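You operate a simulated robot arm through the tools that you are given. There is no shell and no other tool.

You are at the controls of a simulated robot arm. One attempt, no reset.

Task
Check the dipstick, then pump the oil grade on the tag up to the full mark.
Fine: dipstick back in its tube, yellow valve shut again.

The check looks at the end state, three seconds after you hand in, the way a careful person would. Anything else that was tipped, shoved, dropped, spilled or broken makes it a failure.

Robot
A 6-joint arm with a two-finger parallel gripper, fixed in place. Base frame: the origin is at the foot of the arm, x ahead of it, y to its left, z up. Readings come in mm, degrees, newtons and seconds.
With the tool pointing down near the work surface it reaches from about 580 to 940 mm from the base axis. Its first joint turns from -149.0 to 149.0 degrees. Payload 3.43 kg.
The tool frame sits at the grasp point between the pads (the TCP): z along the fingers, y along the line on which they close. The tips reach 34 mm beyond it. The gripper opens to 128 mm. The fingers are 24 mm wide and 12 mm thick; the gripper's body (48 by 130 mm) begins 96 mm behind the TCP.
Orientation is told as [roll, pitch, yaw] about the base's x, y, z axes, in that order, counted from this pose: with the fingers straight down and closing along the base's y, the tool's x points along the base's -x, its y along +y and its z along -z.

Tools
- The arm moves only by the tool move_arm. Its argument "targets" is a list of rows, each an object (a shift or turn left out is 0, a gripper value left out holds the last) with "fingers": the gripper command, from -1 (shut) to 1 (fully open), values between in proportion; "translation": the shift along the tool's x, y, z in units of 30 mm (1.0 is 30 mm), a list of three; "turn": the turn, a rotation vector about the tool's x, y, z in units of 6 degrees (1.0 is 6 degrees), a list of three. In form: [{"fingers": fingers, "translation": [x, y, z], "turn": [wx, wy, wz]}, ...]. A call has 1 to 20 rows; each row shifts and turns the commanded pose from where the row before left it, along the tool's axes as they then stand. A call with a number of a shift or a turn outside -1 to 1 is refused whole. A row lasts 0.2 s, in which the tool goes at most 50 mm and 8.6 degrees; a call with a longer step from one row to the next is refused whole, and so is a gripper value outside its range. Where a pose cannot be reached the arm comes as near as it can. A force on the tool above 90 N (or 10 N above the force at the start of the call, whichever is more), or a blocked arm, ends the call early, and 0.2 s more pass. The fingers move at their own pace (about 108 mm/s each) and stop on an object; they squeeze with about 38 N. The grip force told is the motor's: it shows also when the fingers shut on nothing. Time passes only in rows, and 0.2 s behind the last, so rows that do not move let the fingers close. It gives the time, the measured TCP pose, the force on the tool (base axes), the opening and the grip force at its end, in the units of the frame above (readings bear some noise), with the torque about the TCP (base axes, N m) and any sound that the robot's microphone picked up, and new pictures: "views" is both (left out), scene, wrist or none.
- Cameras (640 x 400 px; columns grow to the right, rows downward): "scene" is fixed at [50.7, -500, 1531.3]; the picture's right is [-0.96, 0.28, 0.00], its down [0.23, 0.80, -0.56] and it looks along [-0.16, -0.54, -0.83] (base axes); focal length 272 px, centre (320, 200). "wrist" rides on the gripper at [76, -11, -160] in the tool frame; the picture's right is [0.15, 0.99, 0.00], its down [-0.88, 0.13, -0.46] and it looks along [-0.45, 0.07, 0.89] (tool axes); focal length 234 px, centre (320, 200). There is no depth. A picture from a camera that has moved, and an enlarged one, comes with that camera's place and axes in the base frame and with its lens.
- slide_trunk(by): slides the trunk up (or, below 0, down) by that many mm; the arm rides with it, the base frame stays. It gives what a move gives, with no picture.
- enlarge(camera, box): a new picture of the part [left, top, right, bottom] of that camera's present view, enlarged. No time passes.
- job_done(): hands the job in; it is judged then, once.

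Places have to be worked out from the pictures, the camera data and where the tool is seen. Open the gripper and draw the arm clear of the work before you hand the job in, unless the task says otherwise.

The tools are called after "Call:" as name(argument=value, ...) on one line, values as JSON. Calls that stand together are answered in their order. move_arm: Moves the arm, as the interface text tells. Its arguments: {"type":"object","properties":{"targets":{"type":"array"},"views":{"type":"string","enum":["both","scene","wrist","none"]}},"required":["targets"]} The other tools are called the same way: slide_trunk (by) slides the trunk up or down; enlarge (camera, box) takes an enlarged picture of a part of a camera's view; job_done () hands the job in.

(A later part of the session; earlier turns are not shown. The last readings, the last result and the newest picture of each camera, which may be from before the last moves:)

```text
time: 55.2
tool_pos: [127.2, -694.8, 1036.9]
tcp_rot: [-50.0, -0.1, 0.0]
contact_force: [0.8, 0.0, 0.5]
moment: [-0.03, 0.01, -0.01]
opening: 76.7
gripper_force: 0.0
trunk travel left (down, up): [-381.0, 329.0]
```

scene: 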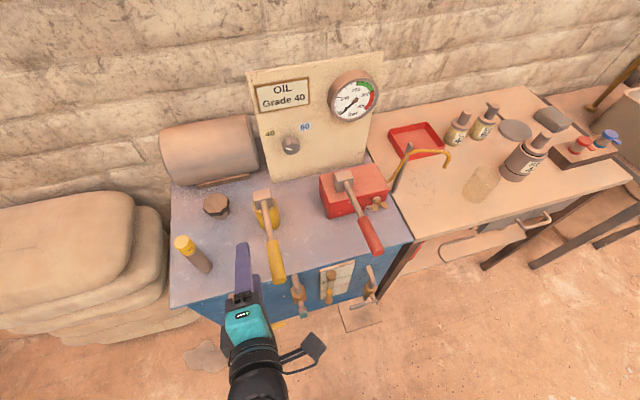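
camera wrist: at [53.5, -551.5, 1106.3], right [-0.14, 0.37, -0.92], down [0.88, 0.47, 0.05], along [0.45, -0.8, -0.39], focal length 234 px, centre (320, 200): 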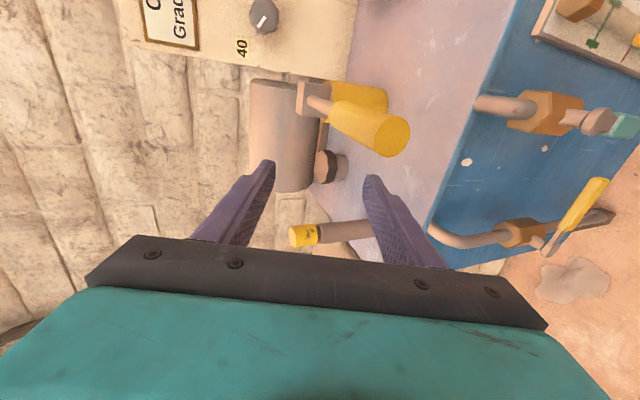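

The pose is (127, -695, 1037) at 50° tilt. With closed fingers, I'll back out to y≈-620 and descend to z≈800 in front of the cabinet, beside the yellow handle.

Call:
move_arm(targets=[{"fingers": -1, "translation": [0.07, 0.536, -0.638]}, {"translation": [0.07, 0.536, -0.638]}, {"translation": [0.06, 0.536, -0.638]}, {"translation": [0, 0.756, 0.635]}, {"translation": [0, 0.756, 0.635]}, {"translation": [0, 0.756, 0.635]}, {"translation": [0, 0.756, 0.635]}, {"translation": [0, 0, 0]}])

```text
time: 57.0
tool_pos: [130.3, -670.4, 942.0]
tcp_rot: [-50.0, -0.1, -0.1]
contact_force: [-0.1, -0.4, -0.2]
moment: [0.01, -0.03, 0.04]
opening: 0.0
gripper_force: 32.7
out of reach, approached as far as the arm can: row 4, 5, 6, 7
trunk travel left (down, up): [-381.0, 329.0]
camera wrist: at [55.6, -553.2, 1051.9], right [-0.14, 0.64, -0.76], down [0.88, 0.43, 0.19], along [0.45, -0.64, -0.62], focal length 234 px, centre (320, 200)
```

scene: 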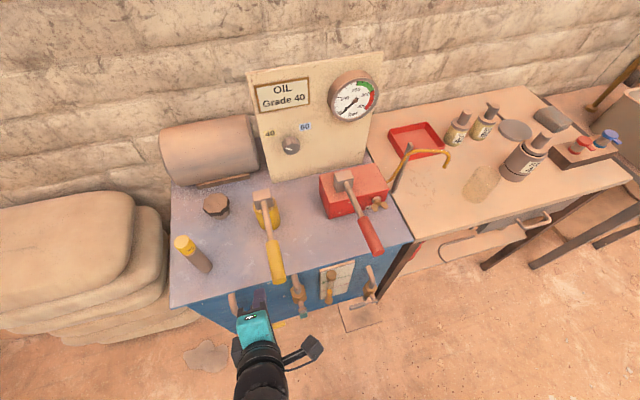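
wrist: 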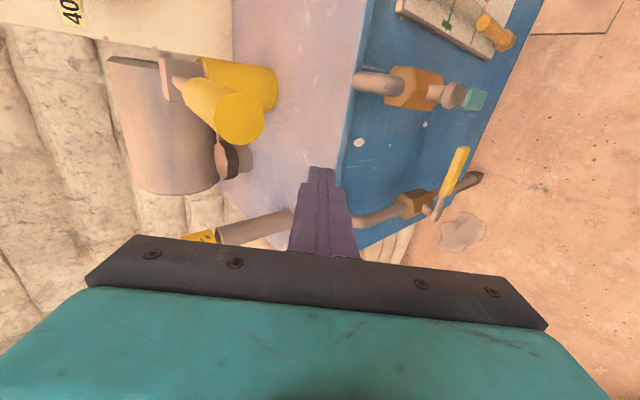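

The arm can't go lower at this tilt with the present trunk height. I'll pull back and up to about (121, -620, 1100), then lower the trunk so the arm keeps working room at the valve's height.

Call:
move_arm(targets=[{"fingers": -1, "translation": [0.06, -0.593, -0.933]}, {"translation": [0.06, -0.593, -0.933]}, {"translation": [0.06, -0.593, -0.933]}, {"translation": [0.06, -0.593, -0.933]}, {"translation": [0.06, -0.593, -0.933]}, {"translation": [0, 0, 0]}], views="none")

```text
time: 58.4
tool_pos: [121.1, -616.9, 1101.6]
tcp_rot: [-50.3, -0.2, 0.1]
contact_force: [-0.4, 0.2, -0.1]
moment: [-0.01, -0.05, -0.01]
opening: 0.0
gripper_force: 33.1
trunk travel left (down, up): [-381.0, 329.0]
```

The pose (121, -617, 1102) is reached cleanly. Lowering the trunk in two steps with the gripper in front of everything.

Call:
slide_trunk(by=-200)

Call:
slide_trunk(by=-120)

Call:
move_arm(targets=[{"fingers": -1, "translation": [0, 0, 0]}])

Call:
enlarge(camera="wrist", box=[260, 30, 480, 230])

Call:
enlarge(camera="scene", box=[200, 250, 400, 375])

```text
time: 60.5
tool_pos: [120.1, -617.4, 900.1]
tcp_rot: [-50.2, -0.2, 0.0]
contact_force: [0.2, 0.1, 0.2]
moment: [0.02, 0.0, -0.02]
opening: 0.0
gripper_force: 32.8
trunk travel left (down, up): [-181.0, 529.0]
```

```text
time: 62.0
tool_pos: [121.4, -617.1, 779.9]
tcp_rot: [-50.2, -0.1, 0.1]
contact_force: [-0.8, -0.1, -0.4]
moment: [-0.01, -0.04, -0.04]
opening: 0.0
gripper_force: 32.9
trunk travel left (down, up): [-61.0, 649.0]
```

```text
time: 62.5
tool_pos: [120.7, -617.8, 778.8]
tcp_rot: [-50.2, -0.2, 0.0]
contact_force: [-0.2, 0.0, 0.2]
moment: [-0.02, -0.01, 0.03]
opening: 0.0
gripper_force: 32.8
trunk travel left (down, up): [-61.0, 649.0]
camera wrist: at [45.6, -501.3, 890.1], right [-0.14, 0.63, -0.76], down [0.88, 0.43, 0.19], along [0.45, -0.64, -0.62], focal length 234 px, centre (320, 200)
```

scene: 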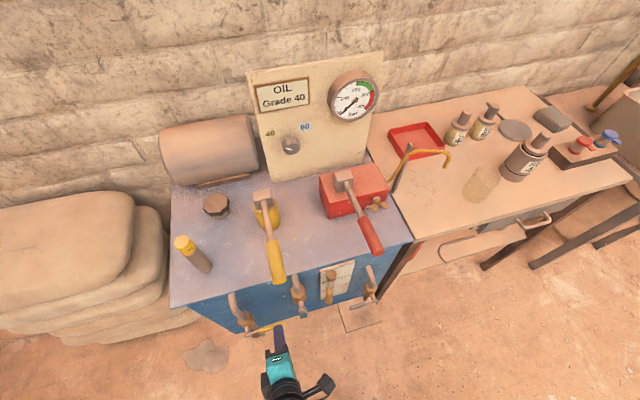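
wrist: 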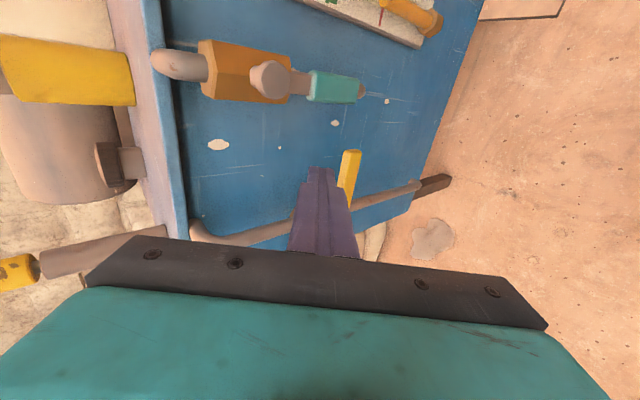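

```text
2.00 times, centred on (370, 130) of wrist
camera zoom: at [45.6, -501.3, 890.1], right [-0.14, 0.63, -0.76], down [0.88, 0.43, 0.19], along [0.45, -0.64, -0.62], focal length 468 px, centre (220, 340)
```

zoom: 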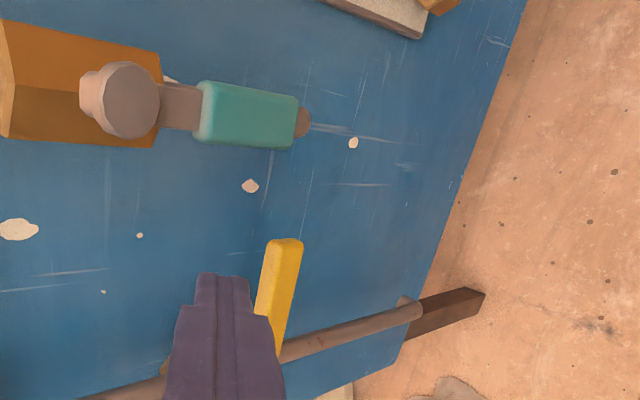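

```text
3.20 times, centred on (300, 312) of scene
camera zoom: at [50.7, -500.0, 1531.3], right [-0.96, 0.28, 0.0], down [0.23, 0.8, -0.56], along [-0.16, -0.54, -0.83], focal length 869 px, centre (384, -160)
```

zoom: 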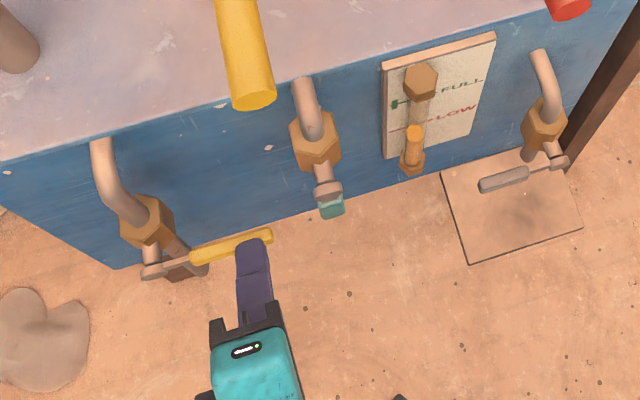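

Re-triangulating with this better geometry puts the yellow handle's end at (108, -666, 692) and its pivot at (211, -666, 694). I'll raise the arm 55 mm and lower the trunk by the same, to gain reach margin for the low end of the swing.

Call:
move_arm(targets=[{"fingers": -1, "translation": [0, -0.7, -0.59]}, {"translation": [0, -0.7, -0.59]}, {"translation": [0, 0, 0]}], views="none")

Call:
slide_trunk(by=-57)

```text
time: 63.2
tool_pos: [120.3, -617.5, 834.4]
tcp_rot: [-50.2, -0.2, 0.0]
contact_force: [-0.4, -0.5, -0.1]
moment: [0.03, -0.02, 0.0]
opening: 0.0
gripper_force: 32.9
trunk travel left (down, up): [-61.0, 649.0]
```

```text
time: 64.2
tool_pos: [122.2, -617.4, 775.8]
tcp_rot: [-50.2, -0.1, 0.1]
contact_force: [-1.0, 0.0, -0.4]
moment: [-0.01, 0.02, 0.02]
opening: 0.1
gripper_force: 33.2
trunk travel left (down, up): [-4.0, 706.0]
```

Now moving to a position just above the handle end, TCP (126, -658, 748), about 18 mm clear of it, to verify before pushing.

Call:
move_arm(targets=[{"fingers": -1, "translation": [-0.085, -0.06, 0.82]}, {"translation": [-0.085, -0.06, 0.82]}, {"translation": [0, 0, 0]}])

Call:
enlarge(camera="wrist", box=[260, 110, 440, 230])

Call:
enlarge(camera="scene", box=[220, 280, 320, 342])

```text
time: 65.0
tool_pos: [125.7, -657.0, 746.8]
tcp_rot: [-50.2, -0.1, 0.0]
contact_force: [-0.6, -0.5, 0.2]
moment: [0.0, 0.03, -0.01]
opening: 0.2
gripper_force: 33.1
trunk travel left (down, up): [-4.0, 706.0]
camera wrist: at [50.9, -540.9, 856.9], right [-0.14, 0.63, -0.76], down [0.88, 0.43, 0.19], along [0.45, -0.64, -0.62], focal length 234 px, centre (320, 200)
```

scene: 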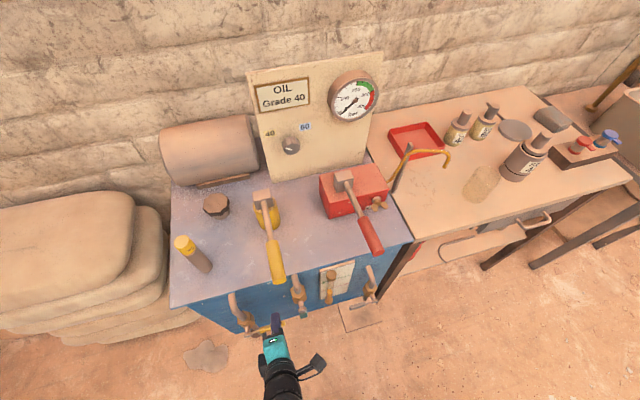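
wrist: 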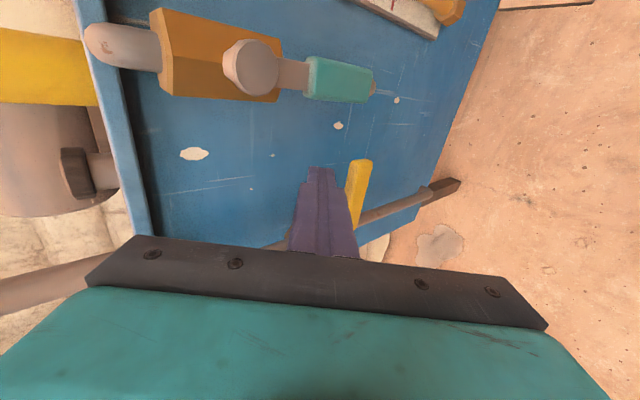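

```text
3.33 times, centred on (350, 170) of wrist
camera zoom: at [50.9, -540.9, 856.9], right [-0.14, 0.63, -0.76], down [0.88, 0.43, 0.19], along [0.45, -0.64, -0.62], focal length 781 px, centre (220, 300)
```

zoom: 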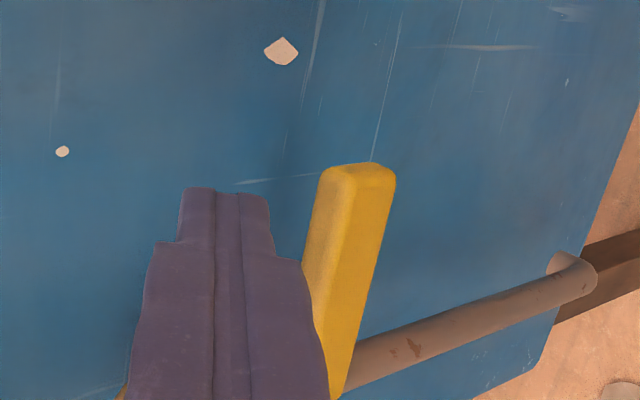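

```text
6.40 times, centred on (270, 311) of scene
camera zoom: at [50.7, -500.0, 1531.3], right [-0.96, 0.28, 0.0], down [0.23, 0.8, -0.56], along [-0.16, -0.54, -0.83], focal length 1737 px, centre (640, -510)
```

zoom: 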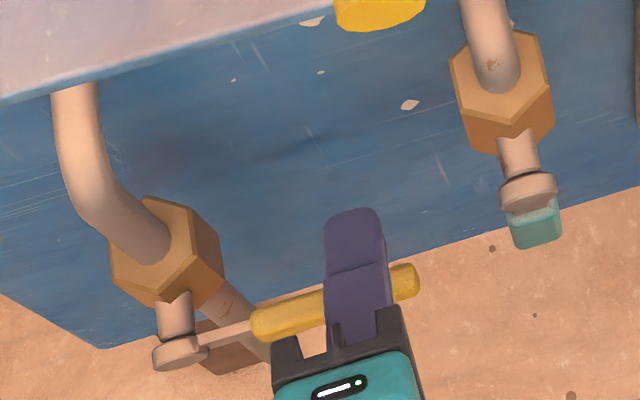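

The fingertip is directly above the handle grip, which reads z≈692 at y≈-666. I'll press down gently to z_T≈704 (about 15° of swing) and check force and motion.

Call:
move_arm(targets=[{"fingers": -1, "translation": [0, 0.2, 0.171]}, {"translation": [0, 0.2, 0.171]}, {"translation": [0, 0.2, 0.171]}, {"translation": [0, 0.2, 0.171]}, {"translation": [0, 0.2, 0.171]}, {"translation": [0, 0, 0]}])

Call:
enlarge(camera="wrist", box=[260, 110, 440, 230])

Call:
enlarge(camera="scene", box=[220, 280, 320, 342])

```text
time: 66.3
tool_pos: [126.7, -663.0, 725.7]
tcp_rot: [-53.0, -0.5, 0.0]
contact_force: [-0.9, -7.5, 29.6]
moment: [-0.26, -0.27, -0.08]
opening: 0.2
gripper_force: 32.9
trunk travel left (down, up): [-4.0, 706.0]
stopped in row 6: the force on the tool passed its limit at 92 N (the readings are from after the stop); the commanded pose is now the measured one
camera wrist: at [50.1, -541.7, 828.8], right [-0.14, 0.59, -0.79], down [0.88, 0.44, 0.18], along [0.46, -0.67, -0.58], focal length 234 px, centre (320, 200)
```

scene: 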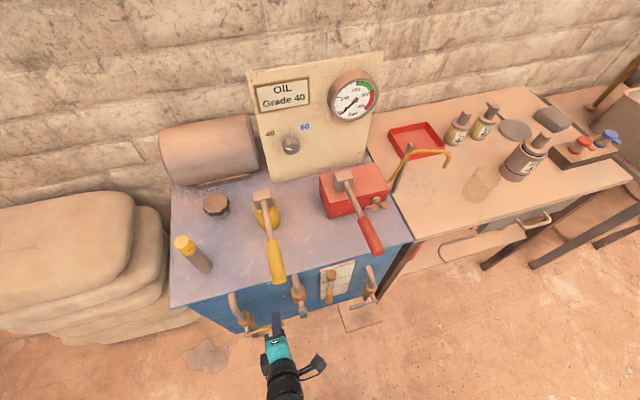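
wrist: 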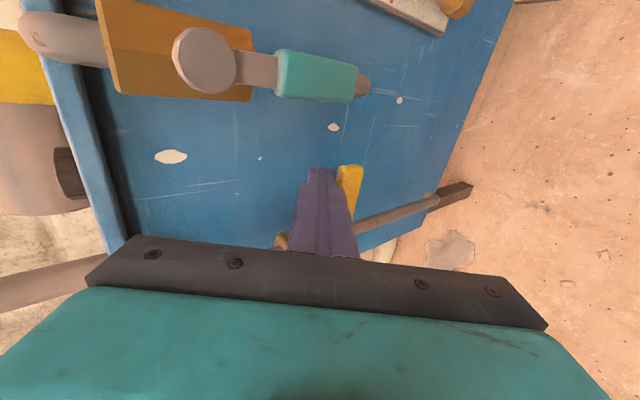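

```text
3.33 times, centred on (350, 170) of wrist
camera zoom: at [50.1, -541.7, 828.8], right [-0.14, 0.59, -0.79], down [0.88, 0.44, 0.18], along [0.46, -0.67, -0.58], focal length 781 px, centre (220, 300)
```

zoom: 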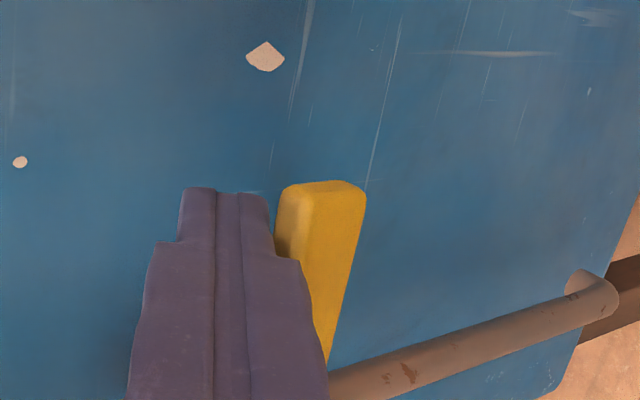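

```text
6.40 times, centred on (270, 311) of scene
camera zoom: at [50.7, -500.0, 1531.3], right [-0.96, 0.28, 0.0], down [0.23, 0.8, -0.56], along [-0.16, -0.54, -0.83], focal length 1737 px, centre (640, -510)
```

zoom: 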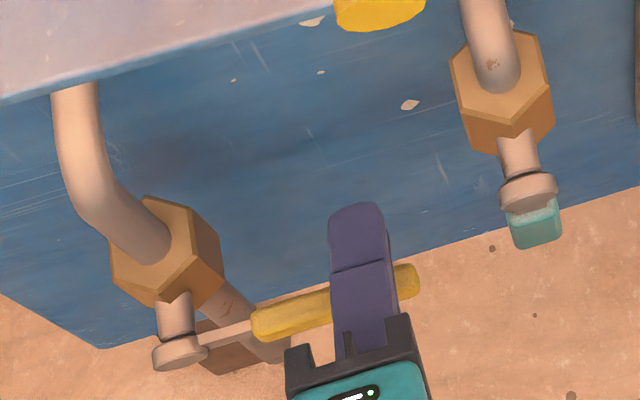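

The handle took 92 N at its end without moving, so down is its closed stop; it must open upwards. I'll back out along the tool axis, drop below and slide the closed fingers underneath the handle.

Call:
move_arm(targets=[{"fingers": -1, "translation": [0, -0.1, -0.9], "turn": [-0.24, 0, 0]}, {"translation": [0, 0, -0.9], "turn": [-0.24, 0, 0]}, {"translation": [0, 0.6, 0.25]}, {"translation": [0, 0.6, 0.25]}, {"translation": [0, 0.6, 0.25]}, {"translation": [0, 0, 0]}])

Call:
enlarge(camera="wrist", box=[260, 90, 440, 230])

Call:
enlarge(camera="scene", box=[220, 280, 320, 342])

```text
time: 67.7
tool_pos: [124.4, -602.5, 699.6]
tcp_rot: [-49.3, -0.3, 0.2]
contact_force: [0.1, 1.3, -0.4]
moment: [-0.02, -0.01, 0.02]
opening: 0.1
gripper_force: 33.1
trunk travel left (down, up): [-4.0, 706.0]
camera wrist: at [50.0, -488.1, 811.2], right [-0.14, 0.64, -0.75], down [0.88, 0.43, 0.2], along [0.46, -0.63, -0.63], focal length 234 px, centre (320, 200)
```

scene: 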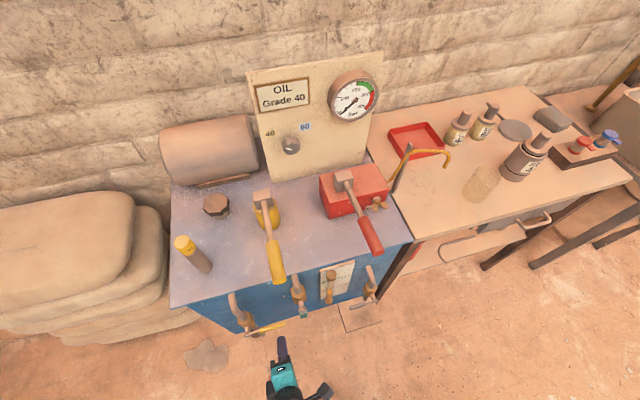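
wrist: 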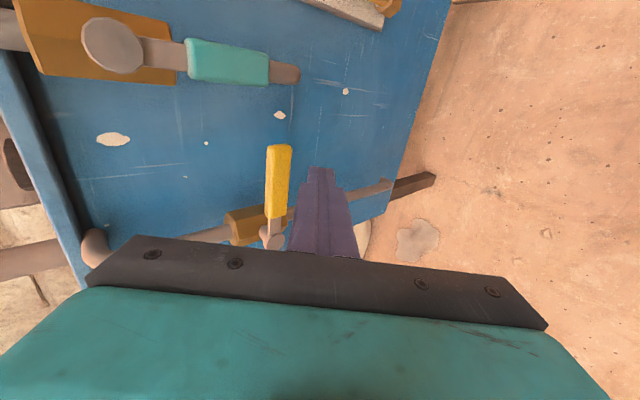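

```text
2.86 times, centred on (350, 160) of wrist
camera zoom: at [50.0, -488.1, 811.2], right [-0.14, 0.64, -0.75], down [0.88, 0.43, 0.2], along [0.46, -0.63, -0.63], focal length 669 px, centre (234, 314)
```

zoom: 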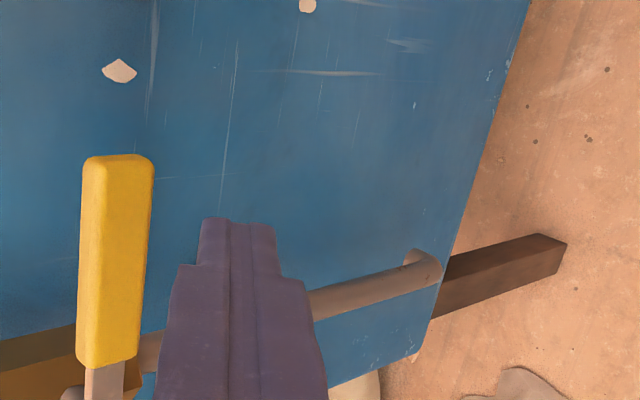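

```text
6.40 times, centred on (270, 311) of scene
camera zoom: at [50.7, -500.0, 1531.3], right [-0.96, 0.28, 0.0], down [0.23, 0.8, -0.56], along [-0.16, -0.54, -0.83], focal length 1737 px, centre (640, -510)
```

zoom: 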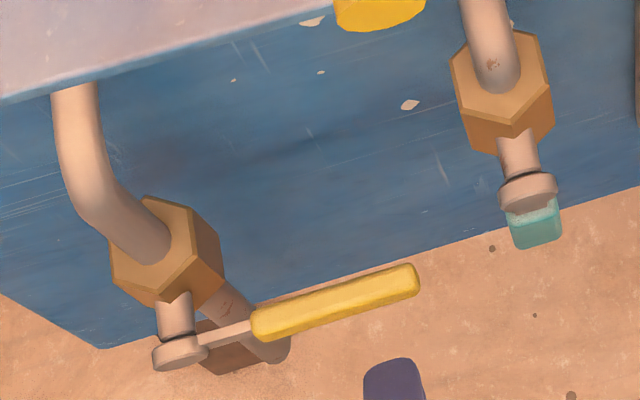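

The finger is now in front of and below the handle line. Sliding forward 51 mm along the tool axis puts the fingers under the handle with ~18 mm clearance; then I'll lift gently about 40 mm.

Call:
move_arm(targets=[{"fingers": -1, "translation": [0.085, 0, 0.85]}, {"translation": [0.085, 0, 0.85]}, {"translation": [0, 0, 0]}])

Call:
enlarge(camera="wrist", box=[240, 90, 420, 230])

Call:
enlarge(camera="scene", box=[220, 280, 320, 342])

```text
time: 68.5
tool_pos: [120.8, -643.6, 666.8]
tcp_rot: [-49.5, -0.4, 0.0]
contact_force: [0.9, -0.3, -0.4]
moment: [0.03, 0.0, 0.03]
opening: 0.1
gripper_force: 32.9
trunk travel left (down, up): [-4.0, 706.0]
camera wrist: at [45.6, -528.0, 778.3], right [-0.14, 0.64, -0.75], down [0.88, 0.43, 0.2], along [0.46, -0.63, -0.63], focal length 234 px, centre (320, 200)
```

scene: 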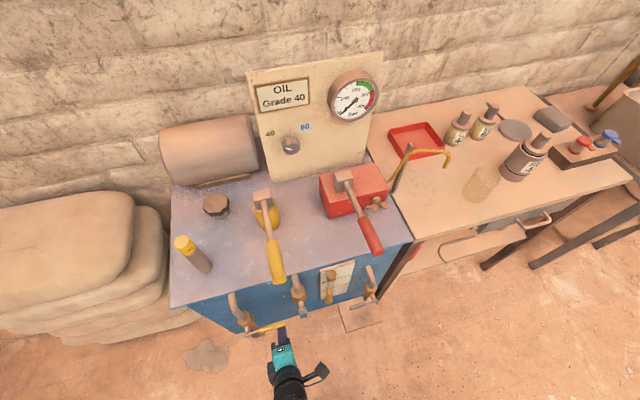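
wrist: 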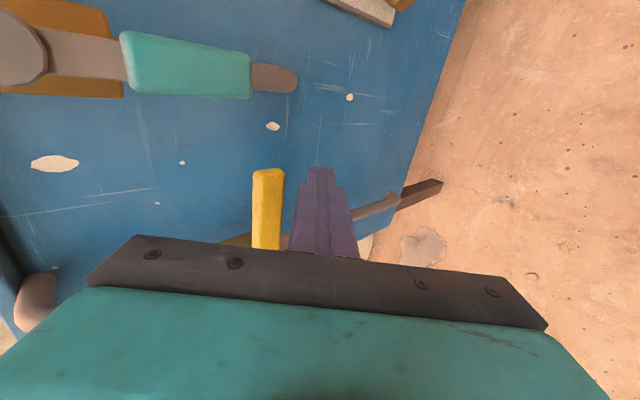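

```text
2.86 times, centred on (330, 160) of wrist
camera zoom: at [45.6, -528.0, 778.3], right [-0.14, 0.64, -0.75], down [0.88, 0.43, 0.2], along [0.46, -0.63, -0.63], focal length 669 px, centre (291, 314)
```

zoom: 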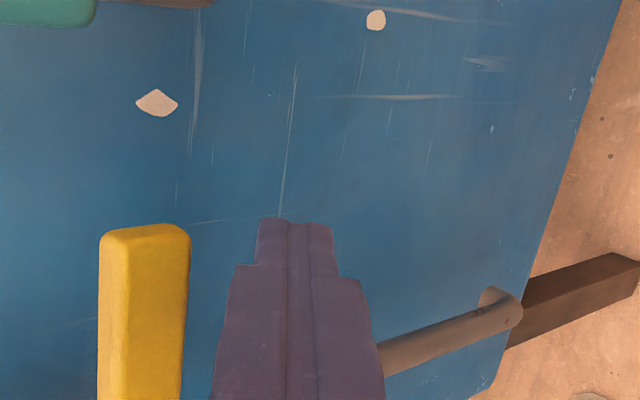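

```text
6.40 times, centred on (270, 311) of scene
camera zoom: at [50.7, -500.0, 1531.3], right [-0.96, 0.28, 0.0], down [0.23, 0.8, -0.56], along [-0.16, -0.54, -0.83], focal length 1737 px, centre (640, -510)
```

zoom: 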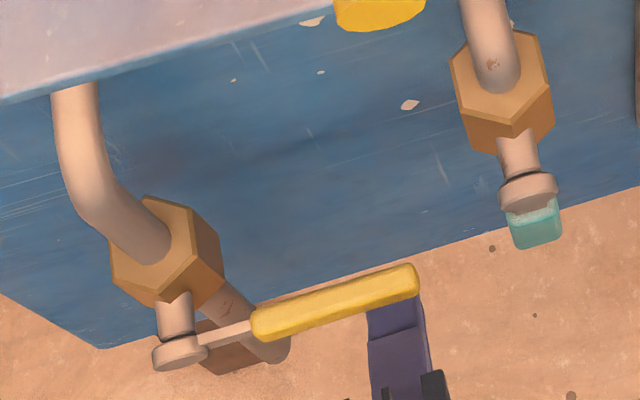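

The fingers are now beneath the handle with ~11 mm gap. Lifting slowly by 44 mm should swing the handle up about 15° if this is the opening direction.

Call:
move_arm(targets=[{"fingers": -1, "translation": [0, -0.187, -0.16]}, {"translation": [0, -0.187, -0.16]}, {"translation": [0, -0.187, -0.16]}, {"translation": [0, -0.187, -0.16]}, {"translation": [0, -0.187, -0.16]}, {"translation": [0, -0.187, -0.16]}, {"translation": [0, 0, 0]}])

Call:
enlarge(camera="scene", box=[220, 280, 320, 342])

```text
time: 70.1
tool_pos: [119.8, -642.8, 712.6]
tcp_rot: [-49.5, -0.4, 0.1]
contact_force: [0.2, 0.3, -1.2]
moment: [0.02, -0.02, 0.01]
opening: 0.0
gripper_force: 33.2
trunk travel left (down, up): [-4.0, 706.0]
camera wrist: at [44.6, -527.9, 824.0], right [-0.14, 0.64, -0.75], down [0.88, 0.43, 0.2], along [0.46, -0.63, -0.63], focal length 234 px, centre (320, 200)
```

scene: 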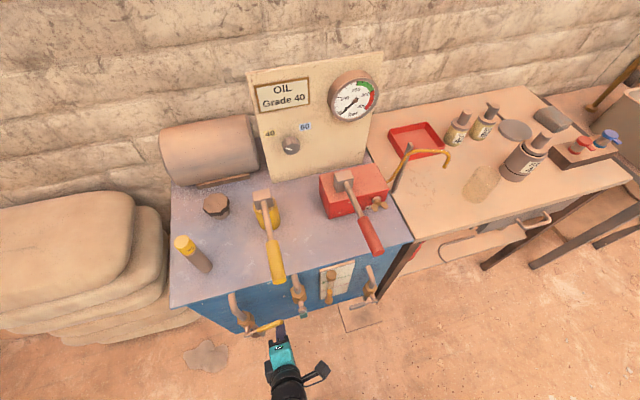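
wrist: 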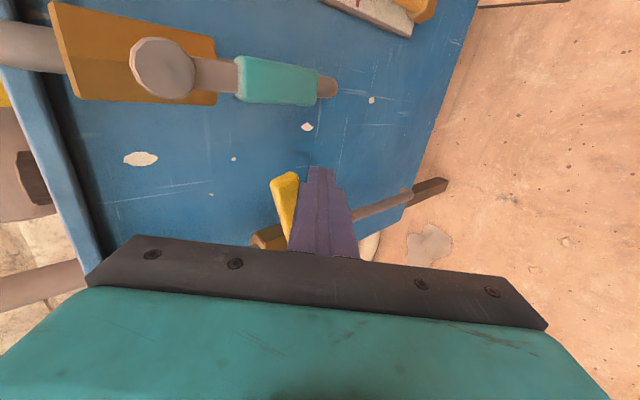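

```text
6.40 times, centred on (270, 311) of scene
camera zoom: at [50.7, -500.0, 1531.3], right [-0.96, 0.28, 0.0], down [0.23, 0.8, -0.56], along [-0.16, -0.54, -0.83], focal length 1737 px, centre (640, -510)
```

zoom: 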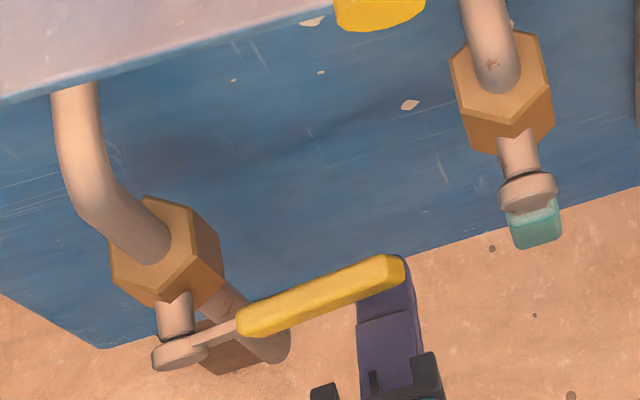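

The handle swings up freely. Continuing along its arc to about 60°, keeping the finger on its underside.

Call:
move_arm(targets=[{"fingers": -1, "translation": [-0.1, -0.233, -0.199]}, {"translation": [-0.1, -0.233, -0.199]}, {"translation": [-0.19, -0.223, -0.19]}, {"translation": [-0.19, -0.223, -0.19]}, {"translation": [-0.26, -0.18, -0.154]}, {"translation": [-0.26, -0.18, -0.154]}, {"translation": [0, 0, 0]}])

Call:
enlarge(camera="scene", box=[220, 280, 320, 342])

Call:
enlarge(camera="wrist", box=[220, 90, 420, 250])

```text
time: 71.7
tool_pos: [153.8, -642.2, 760.4]
tcp_rot: [-49.4, -0.4, 0.0]
contact_force: [0.2, 0.2, 1.1]
moment: [0.01, 0.0, -0.04]
opening: 0.0
gripper_force: 33.1
trunk travel left (down, up): [-4.0, 706.0]
camera wrist: at [77.7, -528.1, 873.1], right [-0.14, 0.64, -0.75], down [0.88, 0.43, 0.2], along [0.46, -0.63, -0.63], focal length 234 px, centre (320, 200)
```

scene: 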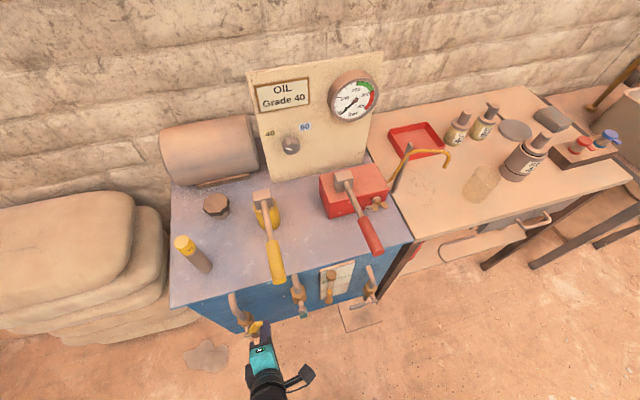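
wrist: 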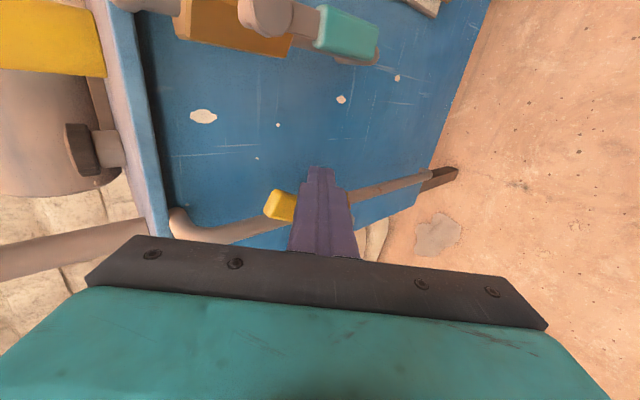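

```text
6.40 times, centred on (270, 311) of scene
camera zoom: at [50.7, -500.0, 1531.3], right [-0.96, 0.28, 0.0], down [0.23, 0.8, -0.56], along [-0.16, -0.54, -0.83], focal length 1737 px, centre (640, -510)
```

zoom: 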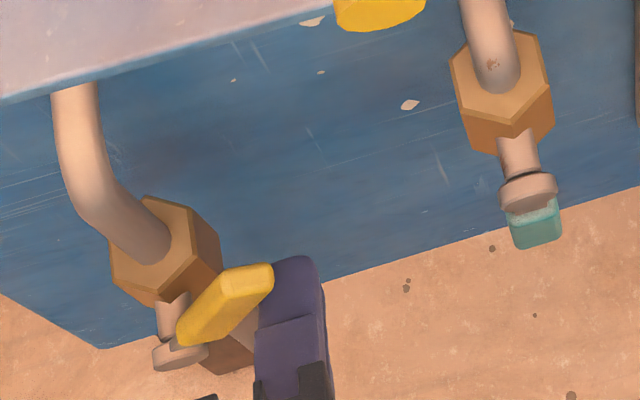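

```text
2.50 times, centred on (320, 170) of wrist
camera zoom: at [77.7, -528.1, 873.1], right [-0.14, 0.64, -0.75], down [0.88, 0.43, 0.2], along [0.46, -0.63, -0.63], focal length 585 px, centre (320, 275)
```

zoom: 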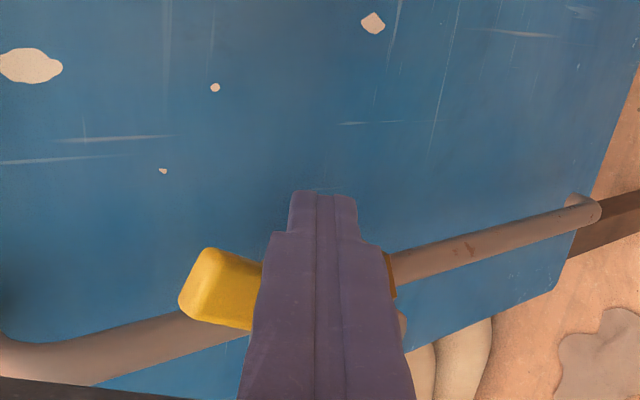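

The handle is at about 55–60°. Finishing the swing to vertical (in line with the pipe), watching for a stop.

Call:
move_arm(targets=[{"fingers": -1, "translation": [-0.308, -0.123, -0.105]}, {"translation": [-0.308, -0.123, -0.105]}, {"translation": [-0.3, -0.057, -0.049]}, {"translation": [-0.3, -0.057, -0.049]}, {"translation": [0, 0, 0]}])

Call:
enlarge(camera="scene", box=[220, 280, 320, 342])

Call:
enlarge(camera="wrist", box=[220, 90, 420, 250])

```text
time: 72.9
tool_pos: [188.6, -642.9, 776.3]
tcp_rot: [-49.3, -0.2, -0.2]
contact_force: [-18.5, -0.8, -6.4]
moment: [0.23, 0.45, -0.41]
opening: 0.1
gripper_force: 32.8
trunk travel left (down, up): [-4.0, 706.0]
camera wrist: at [112.3, -527.9, 887.6], right [-0.14, 0.65, -0.75], down [0.88, 0.43, 0.2], along [0.45, -0.63, -0.63], focal length 234 px, centre (320, 200)
```

scene: 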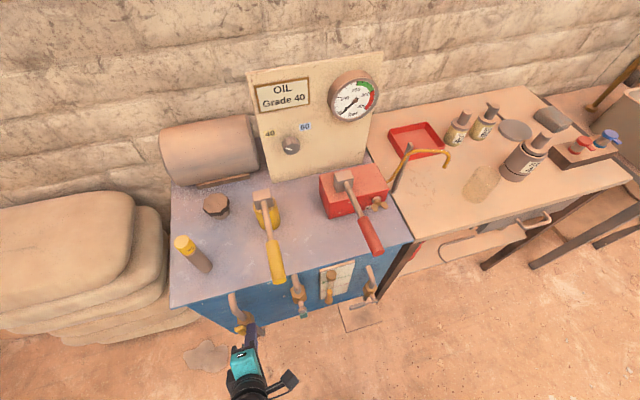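
wrist: 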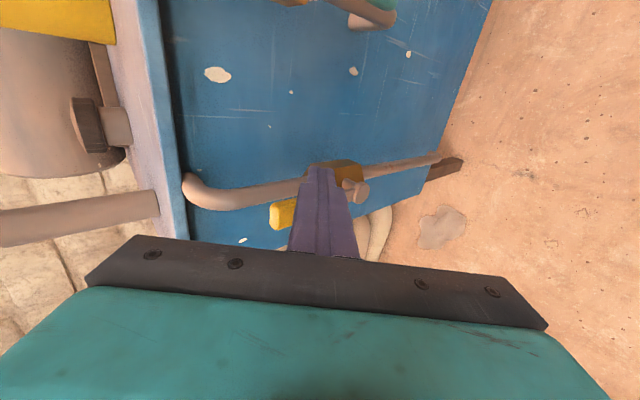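

```text
6.40 times, centred on (270, 311) of scene
camera zoom: at [50.7, -500.0, 1531.3], right [-0.96, 0.28, 0.0], down [0.23, 0.8, -0.56], along [-0.16, -0.54, -0.83], focal length 1737 px, centre (640, -510)
```

zoom: 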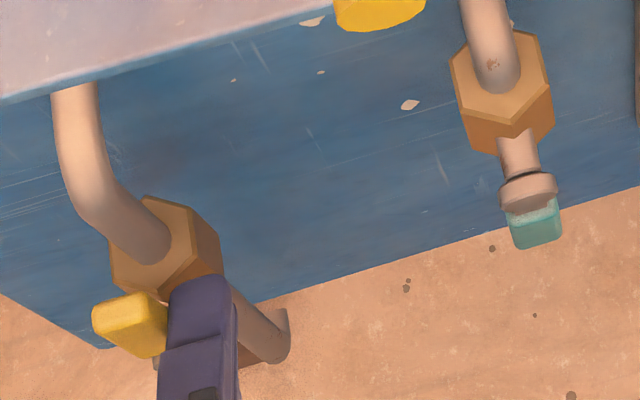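

```text
2.50 times, centred on (320, 170) of wrist
camera zoom: at [112.3, -527.9, 887.6], right [-0.14, 0.65, -0.75], down [0.88, 0.43, 0.2], along [0.45, -0.63, -0.63], focal length 585 px, centre (320, 275)
```

zoom: 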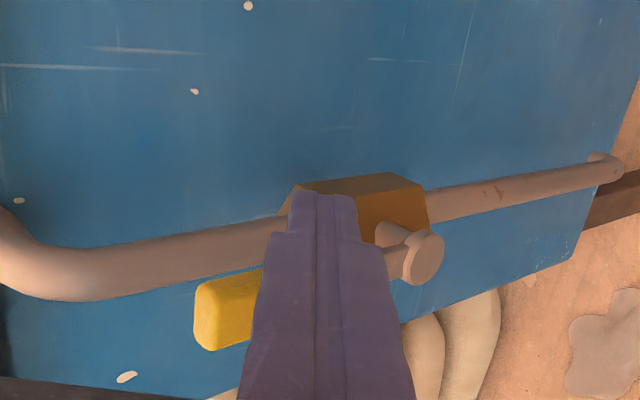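

The handle now points straight up, in line with the pipe, resting against its stop (18 N). I'll ease off, retreat, and move along the front to look at the sight glass from a low angle.

Call:
move_arm(targets=[{"fingers": -1, "translation": [0.4, 0, 0]}, {"translation": [0, 0, -0.9]}, {"translation": [0, -0.2, -1]}, {"translation": [0.95, -0.05, -0.05]}, {"translation": [0.95, -0.05, -0.05]}, {"translation": [0.95, -0.05, -0.05]}, {"translation": [0.95, 0, 0]}, {"translation": [0.95, 0, 0]}, {"translation": [0.95, 0, 0]}, {"translation": [0.95, 0, 0]}, {"translation": [0.95, 0, 0]}, {"translation": [0.95, 0, 0]}, {"translation": [0.95, 0, 0]}, {"translation": [0, 0, 0]}])

Call:
enlarge(camera="scene", box=[220, 280, 320, 342])

Call:
enlarge(camera="wrist", box=[240, 80, 460, 240])

```text
time: 75.9
tool_pos: [-107.7, -602.4, 822.8]
tcp_rot: [-49.4, -0.3, 0.1]
contact_force: [-1.0, -0.7, 0.0]
moment: [-0.02, 0.0, -0.01]
opening: 0.0
gripper_force: 33.4
trunk travel left (down, up): [-4.0, 706.0]
camera wrist: at [-183.4, -487.8, 933.4], right [-0.14, 0.64, -0.75], down [0.88, 0.43, 0.2], along [0.46, -0.63, -0.63], focal length 234 px, centre (320, 200)
```

scene: 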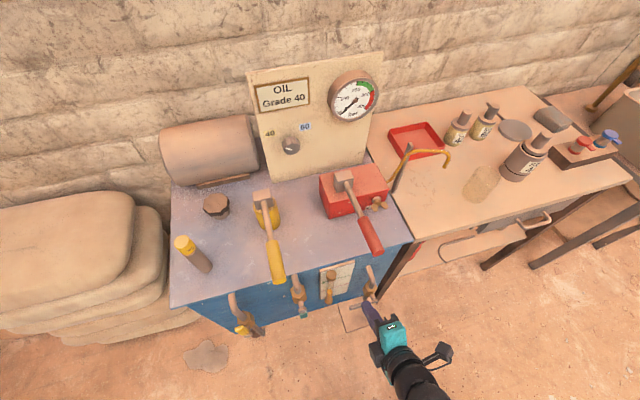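
wrist: 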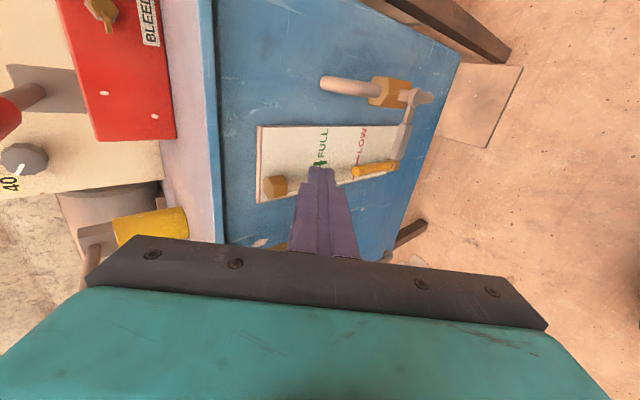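

```text
6.40 times, centred on (270, 311) of scene
camera zoom: at [50.7, -500.0, 1531.3], right [-0.96, 0.28, 0.0], down [0.23, 0.8, -0.56], along [-0.16, -0.54, -0.83], focal length 1737 px, centre (640, -510)
```

zoom: 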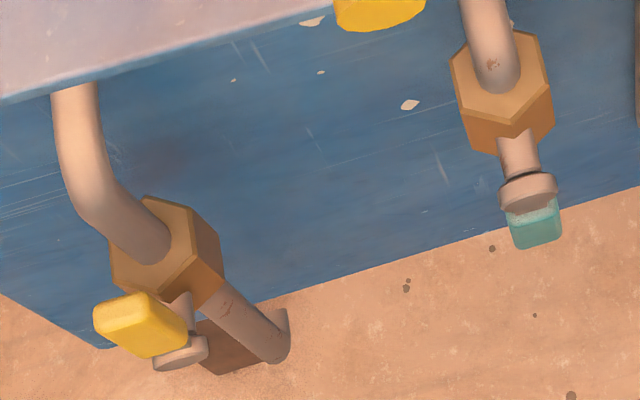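

```text
2.50 times, centred on (350, 160) of wrist
camera zoom: at [-183.4, -487.8, 933.4], right [-0.14, 0.64, -0.75], down [0.88, 0.43, 0.2], along [0.46, -0.63, -0.63], focal length 585 px, centre (245, 300)
```

zoom: 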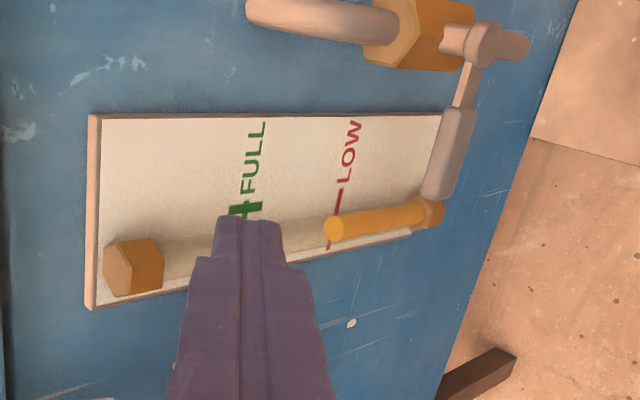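

From here the oil surface (z≈605) stands just above LOW (z≈591) with FULL at z≈682 — matching the dipstick. The valve handle stays up. Next I go for the yellow pump lever: first slide to x≈-20, then raise the trunk so that I can approach the lever from the front.

Call:
move_arm(targets=[{"fingers": -1, "translation": [-0.95, 0, 0]}, {"translation": [-0.95, 0, 0]}, {"translation": [-0.95, 0, 0]}, {"translation": [0, 0, 0]}], views="none")

Call:
slide_trunk(by=330)

```text
time: 76.9
tool_pos: [-22.3, -602.2, 823.5]
tcp_rot: [-49.4, -0.4, 0.0]
contact_force: [0.0, 0.1, 0.0]
moment: [0.01, 0.0, 0.01]
opening: 0.0
gripper_force: 32.7
trunk travel left (down, up): [-4.0, 706.0]
```

```text
time: 80.1
tool_pos: [-21.5, -603.1, 1153.9]
tcp_rot: [-49.4, -0.3, 0.0]
contact_force: [0.4, 0.4, -0.4]
moment: [0.0, -0.02, -0.01]
opening: 0.3
gripper_force: 32.7
trunk travel left (down, up): [-334.0, 376.0]
```

At (-21, -603, 1154) with the trunk mid-height. I'll open the fingers to ~64 mm and roll the tool +90° about its axis so the fingers close along x (across the pump lever).

Call:
move_arm(targets=[{"fingers": 0.0, "turn": [0, 0, 1]}, {"turn": [0, 0, 1]}, {"turn": [0, 0, 1]}, {"turn": [0, 0, 1]}, {"turn": [0, 0, 1]}, {"turn": [0, 0, 1]}, {"turn": [0, 0, 1]}, {"turn": [0, 0, 1]}, {"turn": [0, 0, 1]}, {"turn": [0, 0, 1]}, {"turn": [0, 0, 1]}, {"turn": [0, 0, 1]}, {"turn": [0, 0, 1]}, {"turn": [0, 0, 1]}, {"turn": [0, 0, 1]}, {"translation": [0, 0, 0]}])

```text
time: 83.5
tool_pos: [-22.5, -602.2, 1153.8]
tcp_rot: [0.6, -49.4, -90.5]
contact_force: [0.5, -0.1, 0.0]
moment: [0.01, 0.0, 0.01]
opening: 64.2
gripper_force: 0.1
trunk travel left (down, up): [-334.0, 376.0]
camera wrist: at [-32.9, -431.3, 1199.5], right [0.99, 0.1, -0.1], down [0.12, -0.23, 0.97], along [0.07, -0.97, -0.24], focal length 234 px, centre (320, 200)
```

scene: 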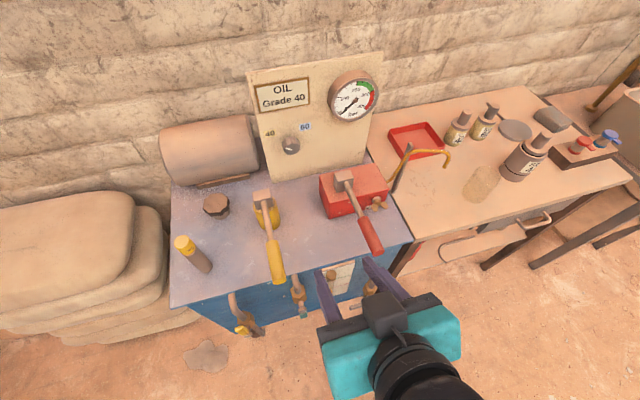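
wrist: 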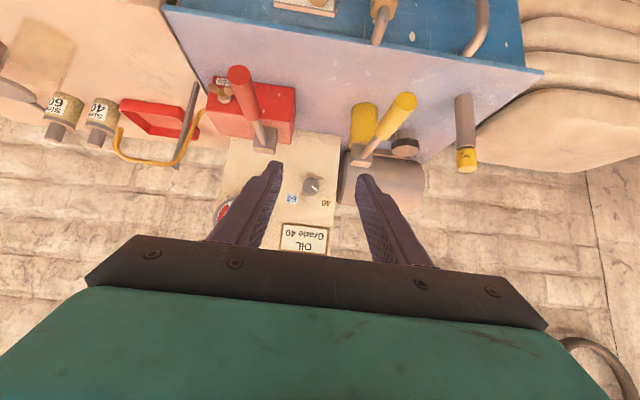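

The roll succeeded; the wrist camera (now upside down) sees both levers. Let me enlarge the yellow lever to refine its position.

Call:
enlarge(camera="wrist", box=[320, 60, 480, 200])

Call:
enlarge(camera="scene", box=[240, 180, 310, 300])

Call:
enlarge(camera="scene", box=[318, 270, 342, 300])

```text
2.86 times, centred on (400, 130) of wrist
camera zoom: at [-32.9, -431.3, 1199.5], right [0.99, 0.1, -0.1], down [0.12, -0.23, 0.97], along [0.07, -0.97, -0.24], focal length 669 px, centre (91, 400)
```

zoom: 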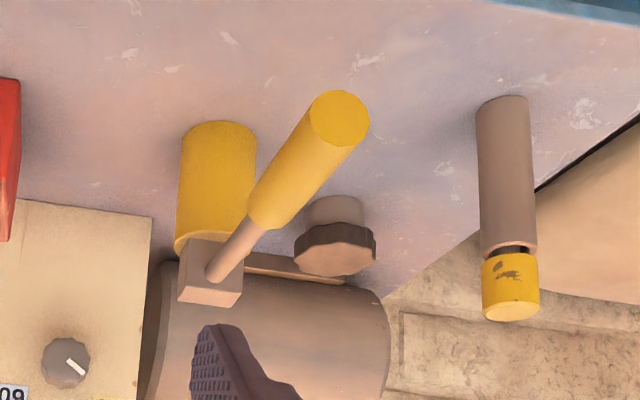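

```text
3.33 times, centred on (275, 240) of scene
camera zoom: at [50.7, -500.0, 1531.3], right [-0.96, 0.28, 0.0], down [0.23, 0.8, -0.56], along [-0.16, -0.54, -0.83], focal length 905 px, centre (470, 67)
```

zoom: 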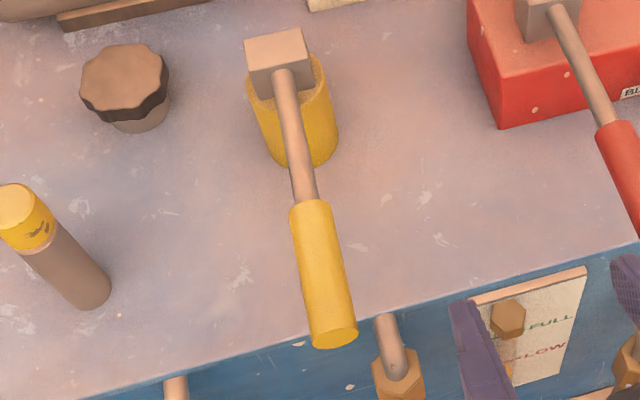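

```text
13.33 times, centred on (330, 285) of scene
camera zoom: at [50.7, -500.0, 1531.3], right [-0.96, 0.28, 0.0], down [0.23, 0.8, -0.56], along [-0.16, -0.54, -0.83], focal length 3619 px, centre (187, -933)
```

zoom: 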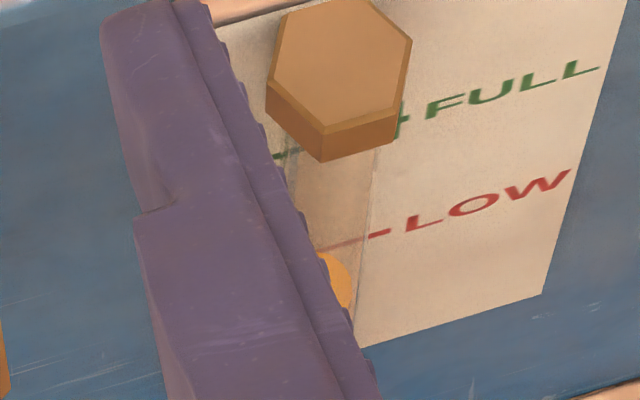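

Triangulation puts the lever nearly horizontal: end at (83, -687, 990), sleeve back to y≈-777, block at (81, -887, 980). I'll move to a standoff 80 mm back along the tool axis at (82, -654, 1042) with fingers open astride it.

Call:
move_arm(targets=[{"fingers": 0.0, "translation": [0.345, 0.691, 0.752]}, {"translation": [0.345, 0.691, 0.752]}, {"translation": [0.345, 0.691, 0.752]}, {"translation": [0.345, 0.691, 0.752]}, {"translation": [0.345, 0.691, 0.752]}, {"translation": [0, 0, 0]}])

Call:
enlarge(camera="scene", box=[318, 270, 342, 300])

Call:
enlarge(camera="wrist", box=[220, 80, 420, 240])

```text
time: 84.9
tool_pos: [84.3, -654.7, 1043.6]
tcp_rot: [0.5, -49.4, -90.5]
contact_force: [-0.2, 0.2, 0.0]
moment: [0.01, 0.02, 0.02]
opening: 64.0
gripper_force: 0.1
trunk travel left (down, up): [-334.0, 376.0]
camera wrist: at [72.8, -483.2, 1087.9], right [0.99, 0.1, -0.11], down [0.12, -0.23, 0.97], along [0.07, -0.97, -0.24], focal length 234 px, centre (320, 200)
```

scene: 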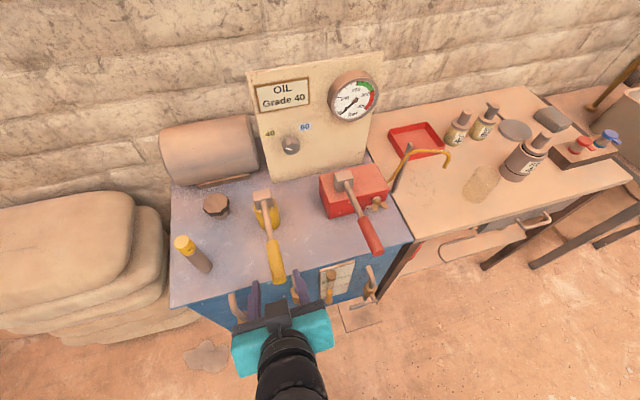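
wrist: 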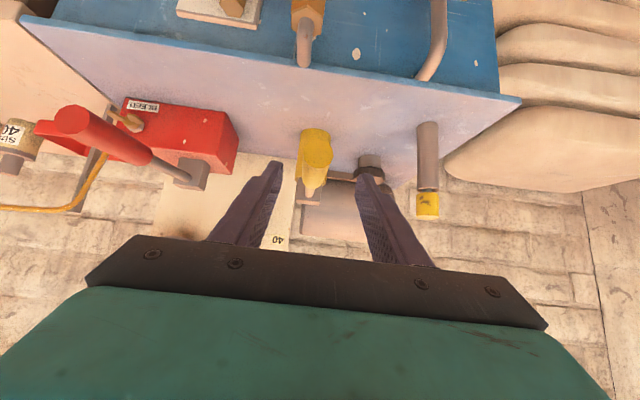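

```text
13.33 times, centred on (330, 285) of scene
camera zoom: at [50.7, -500.0, 1531.3], right [-0.96, 0.28, 0.0], down [0.23, 0.8, -0.56], along [-0.16, -0.54, -0.83], focal length 3619 px, centre (187, -933)
```

zoom: 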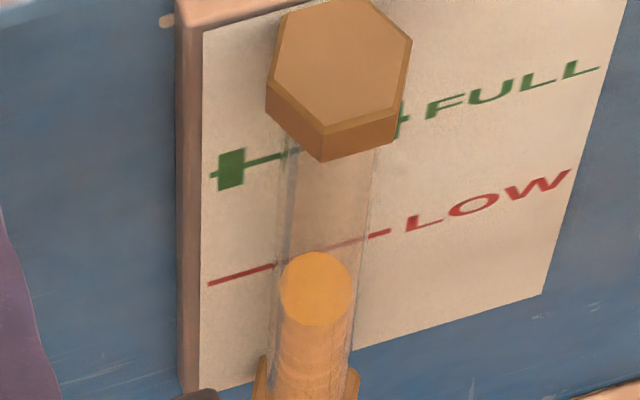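

```text
2.50 times, centred on (320, 160) of wrist
camera zoom: at [72.8, -483.2, 1087.9], right [0.99, 0.1, -0.11], down [0.12, -0.23, 0.97], along [0.07, -0.97, -0.24], focal length 585 px, centre (320, 300)
```

zoom: 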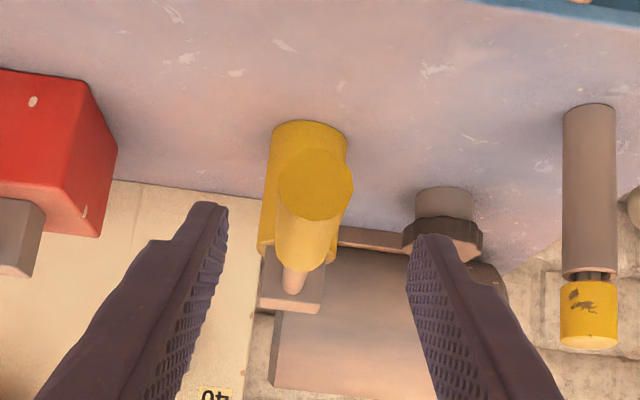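

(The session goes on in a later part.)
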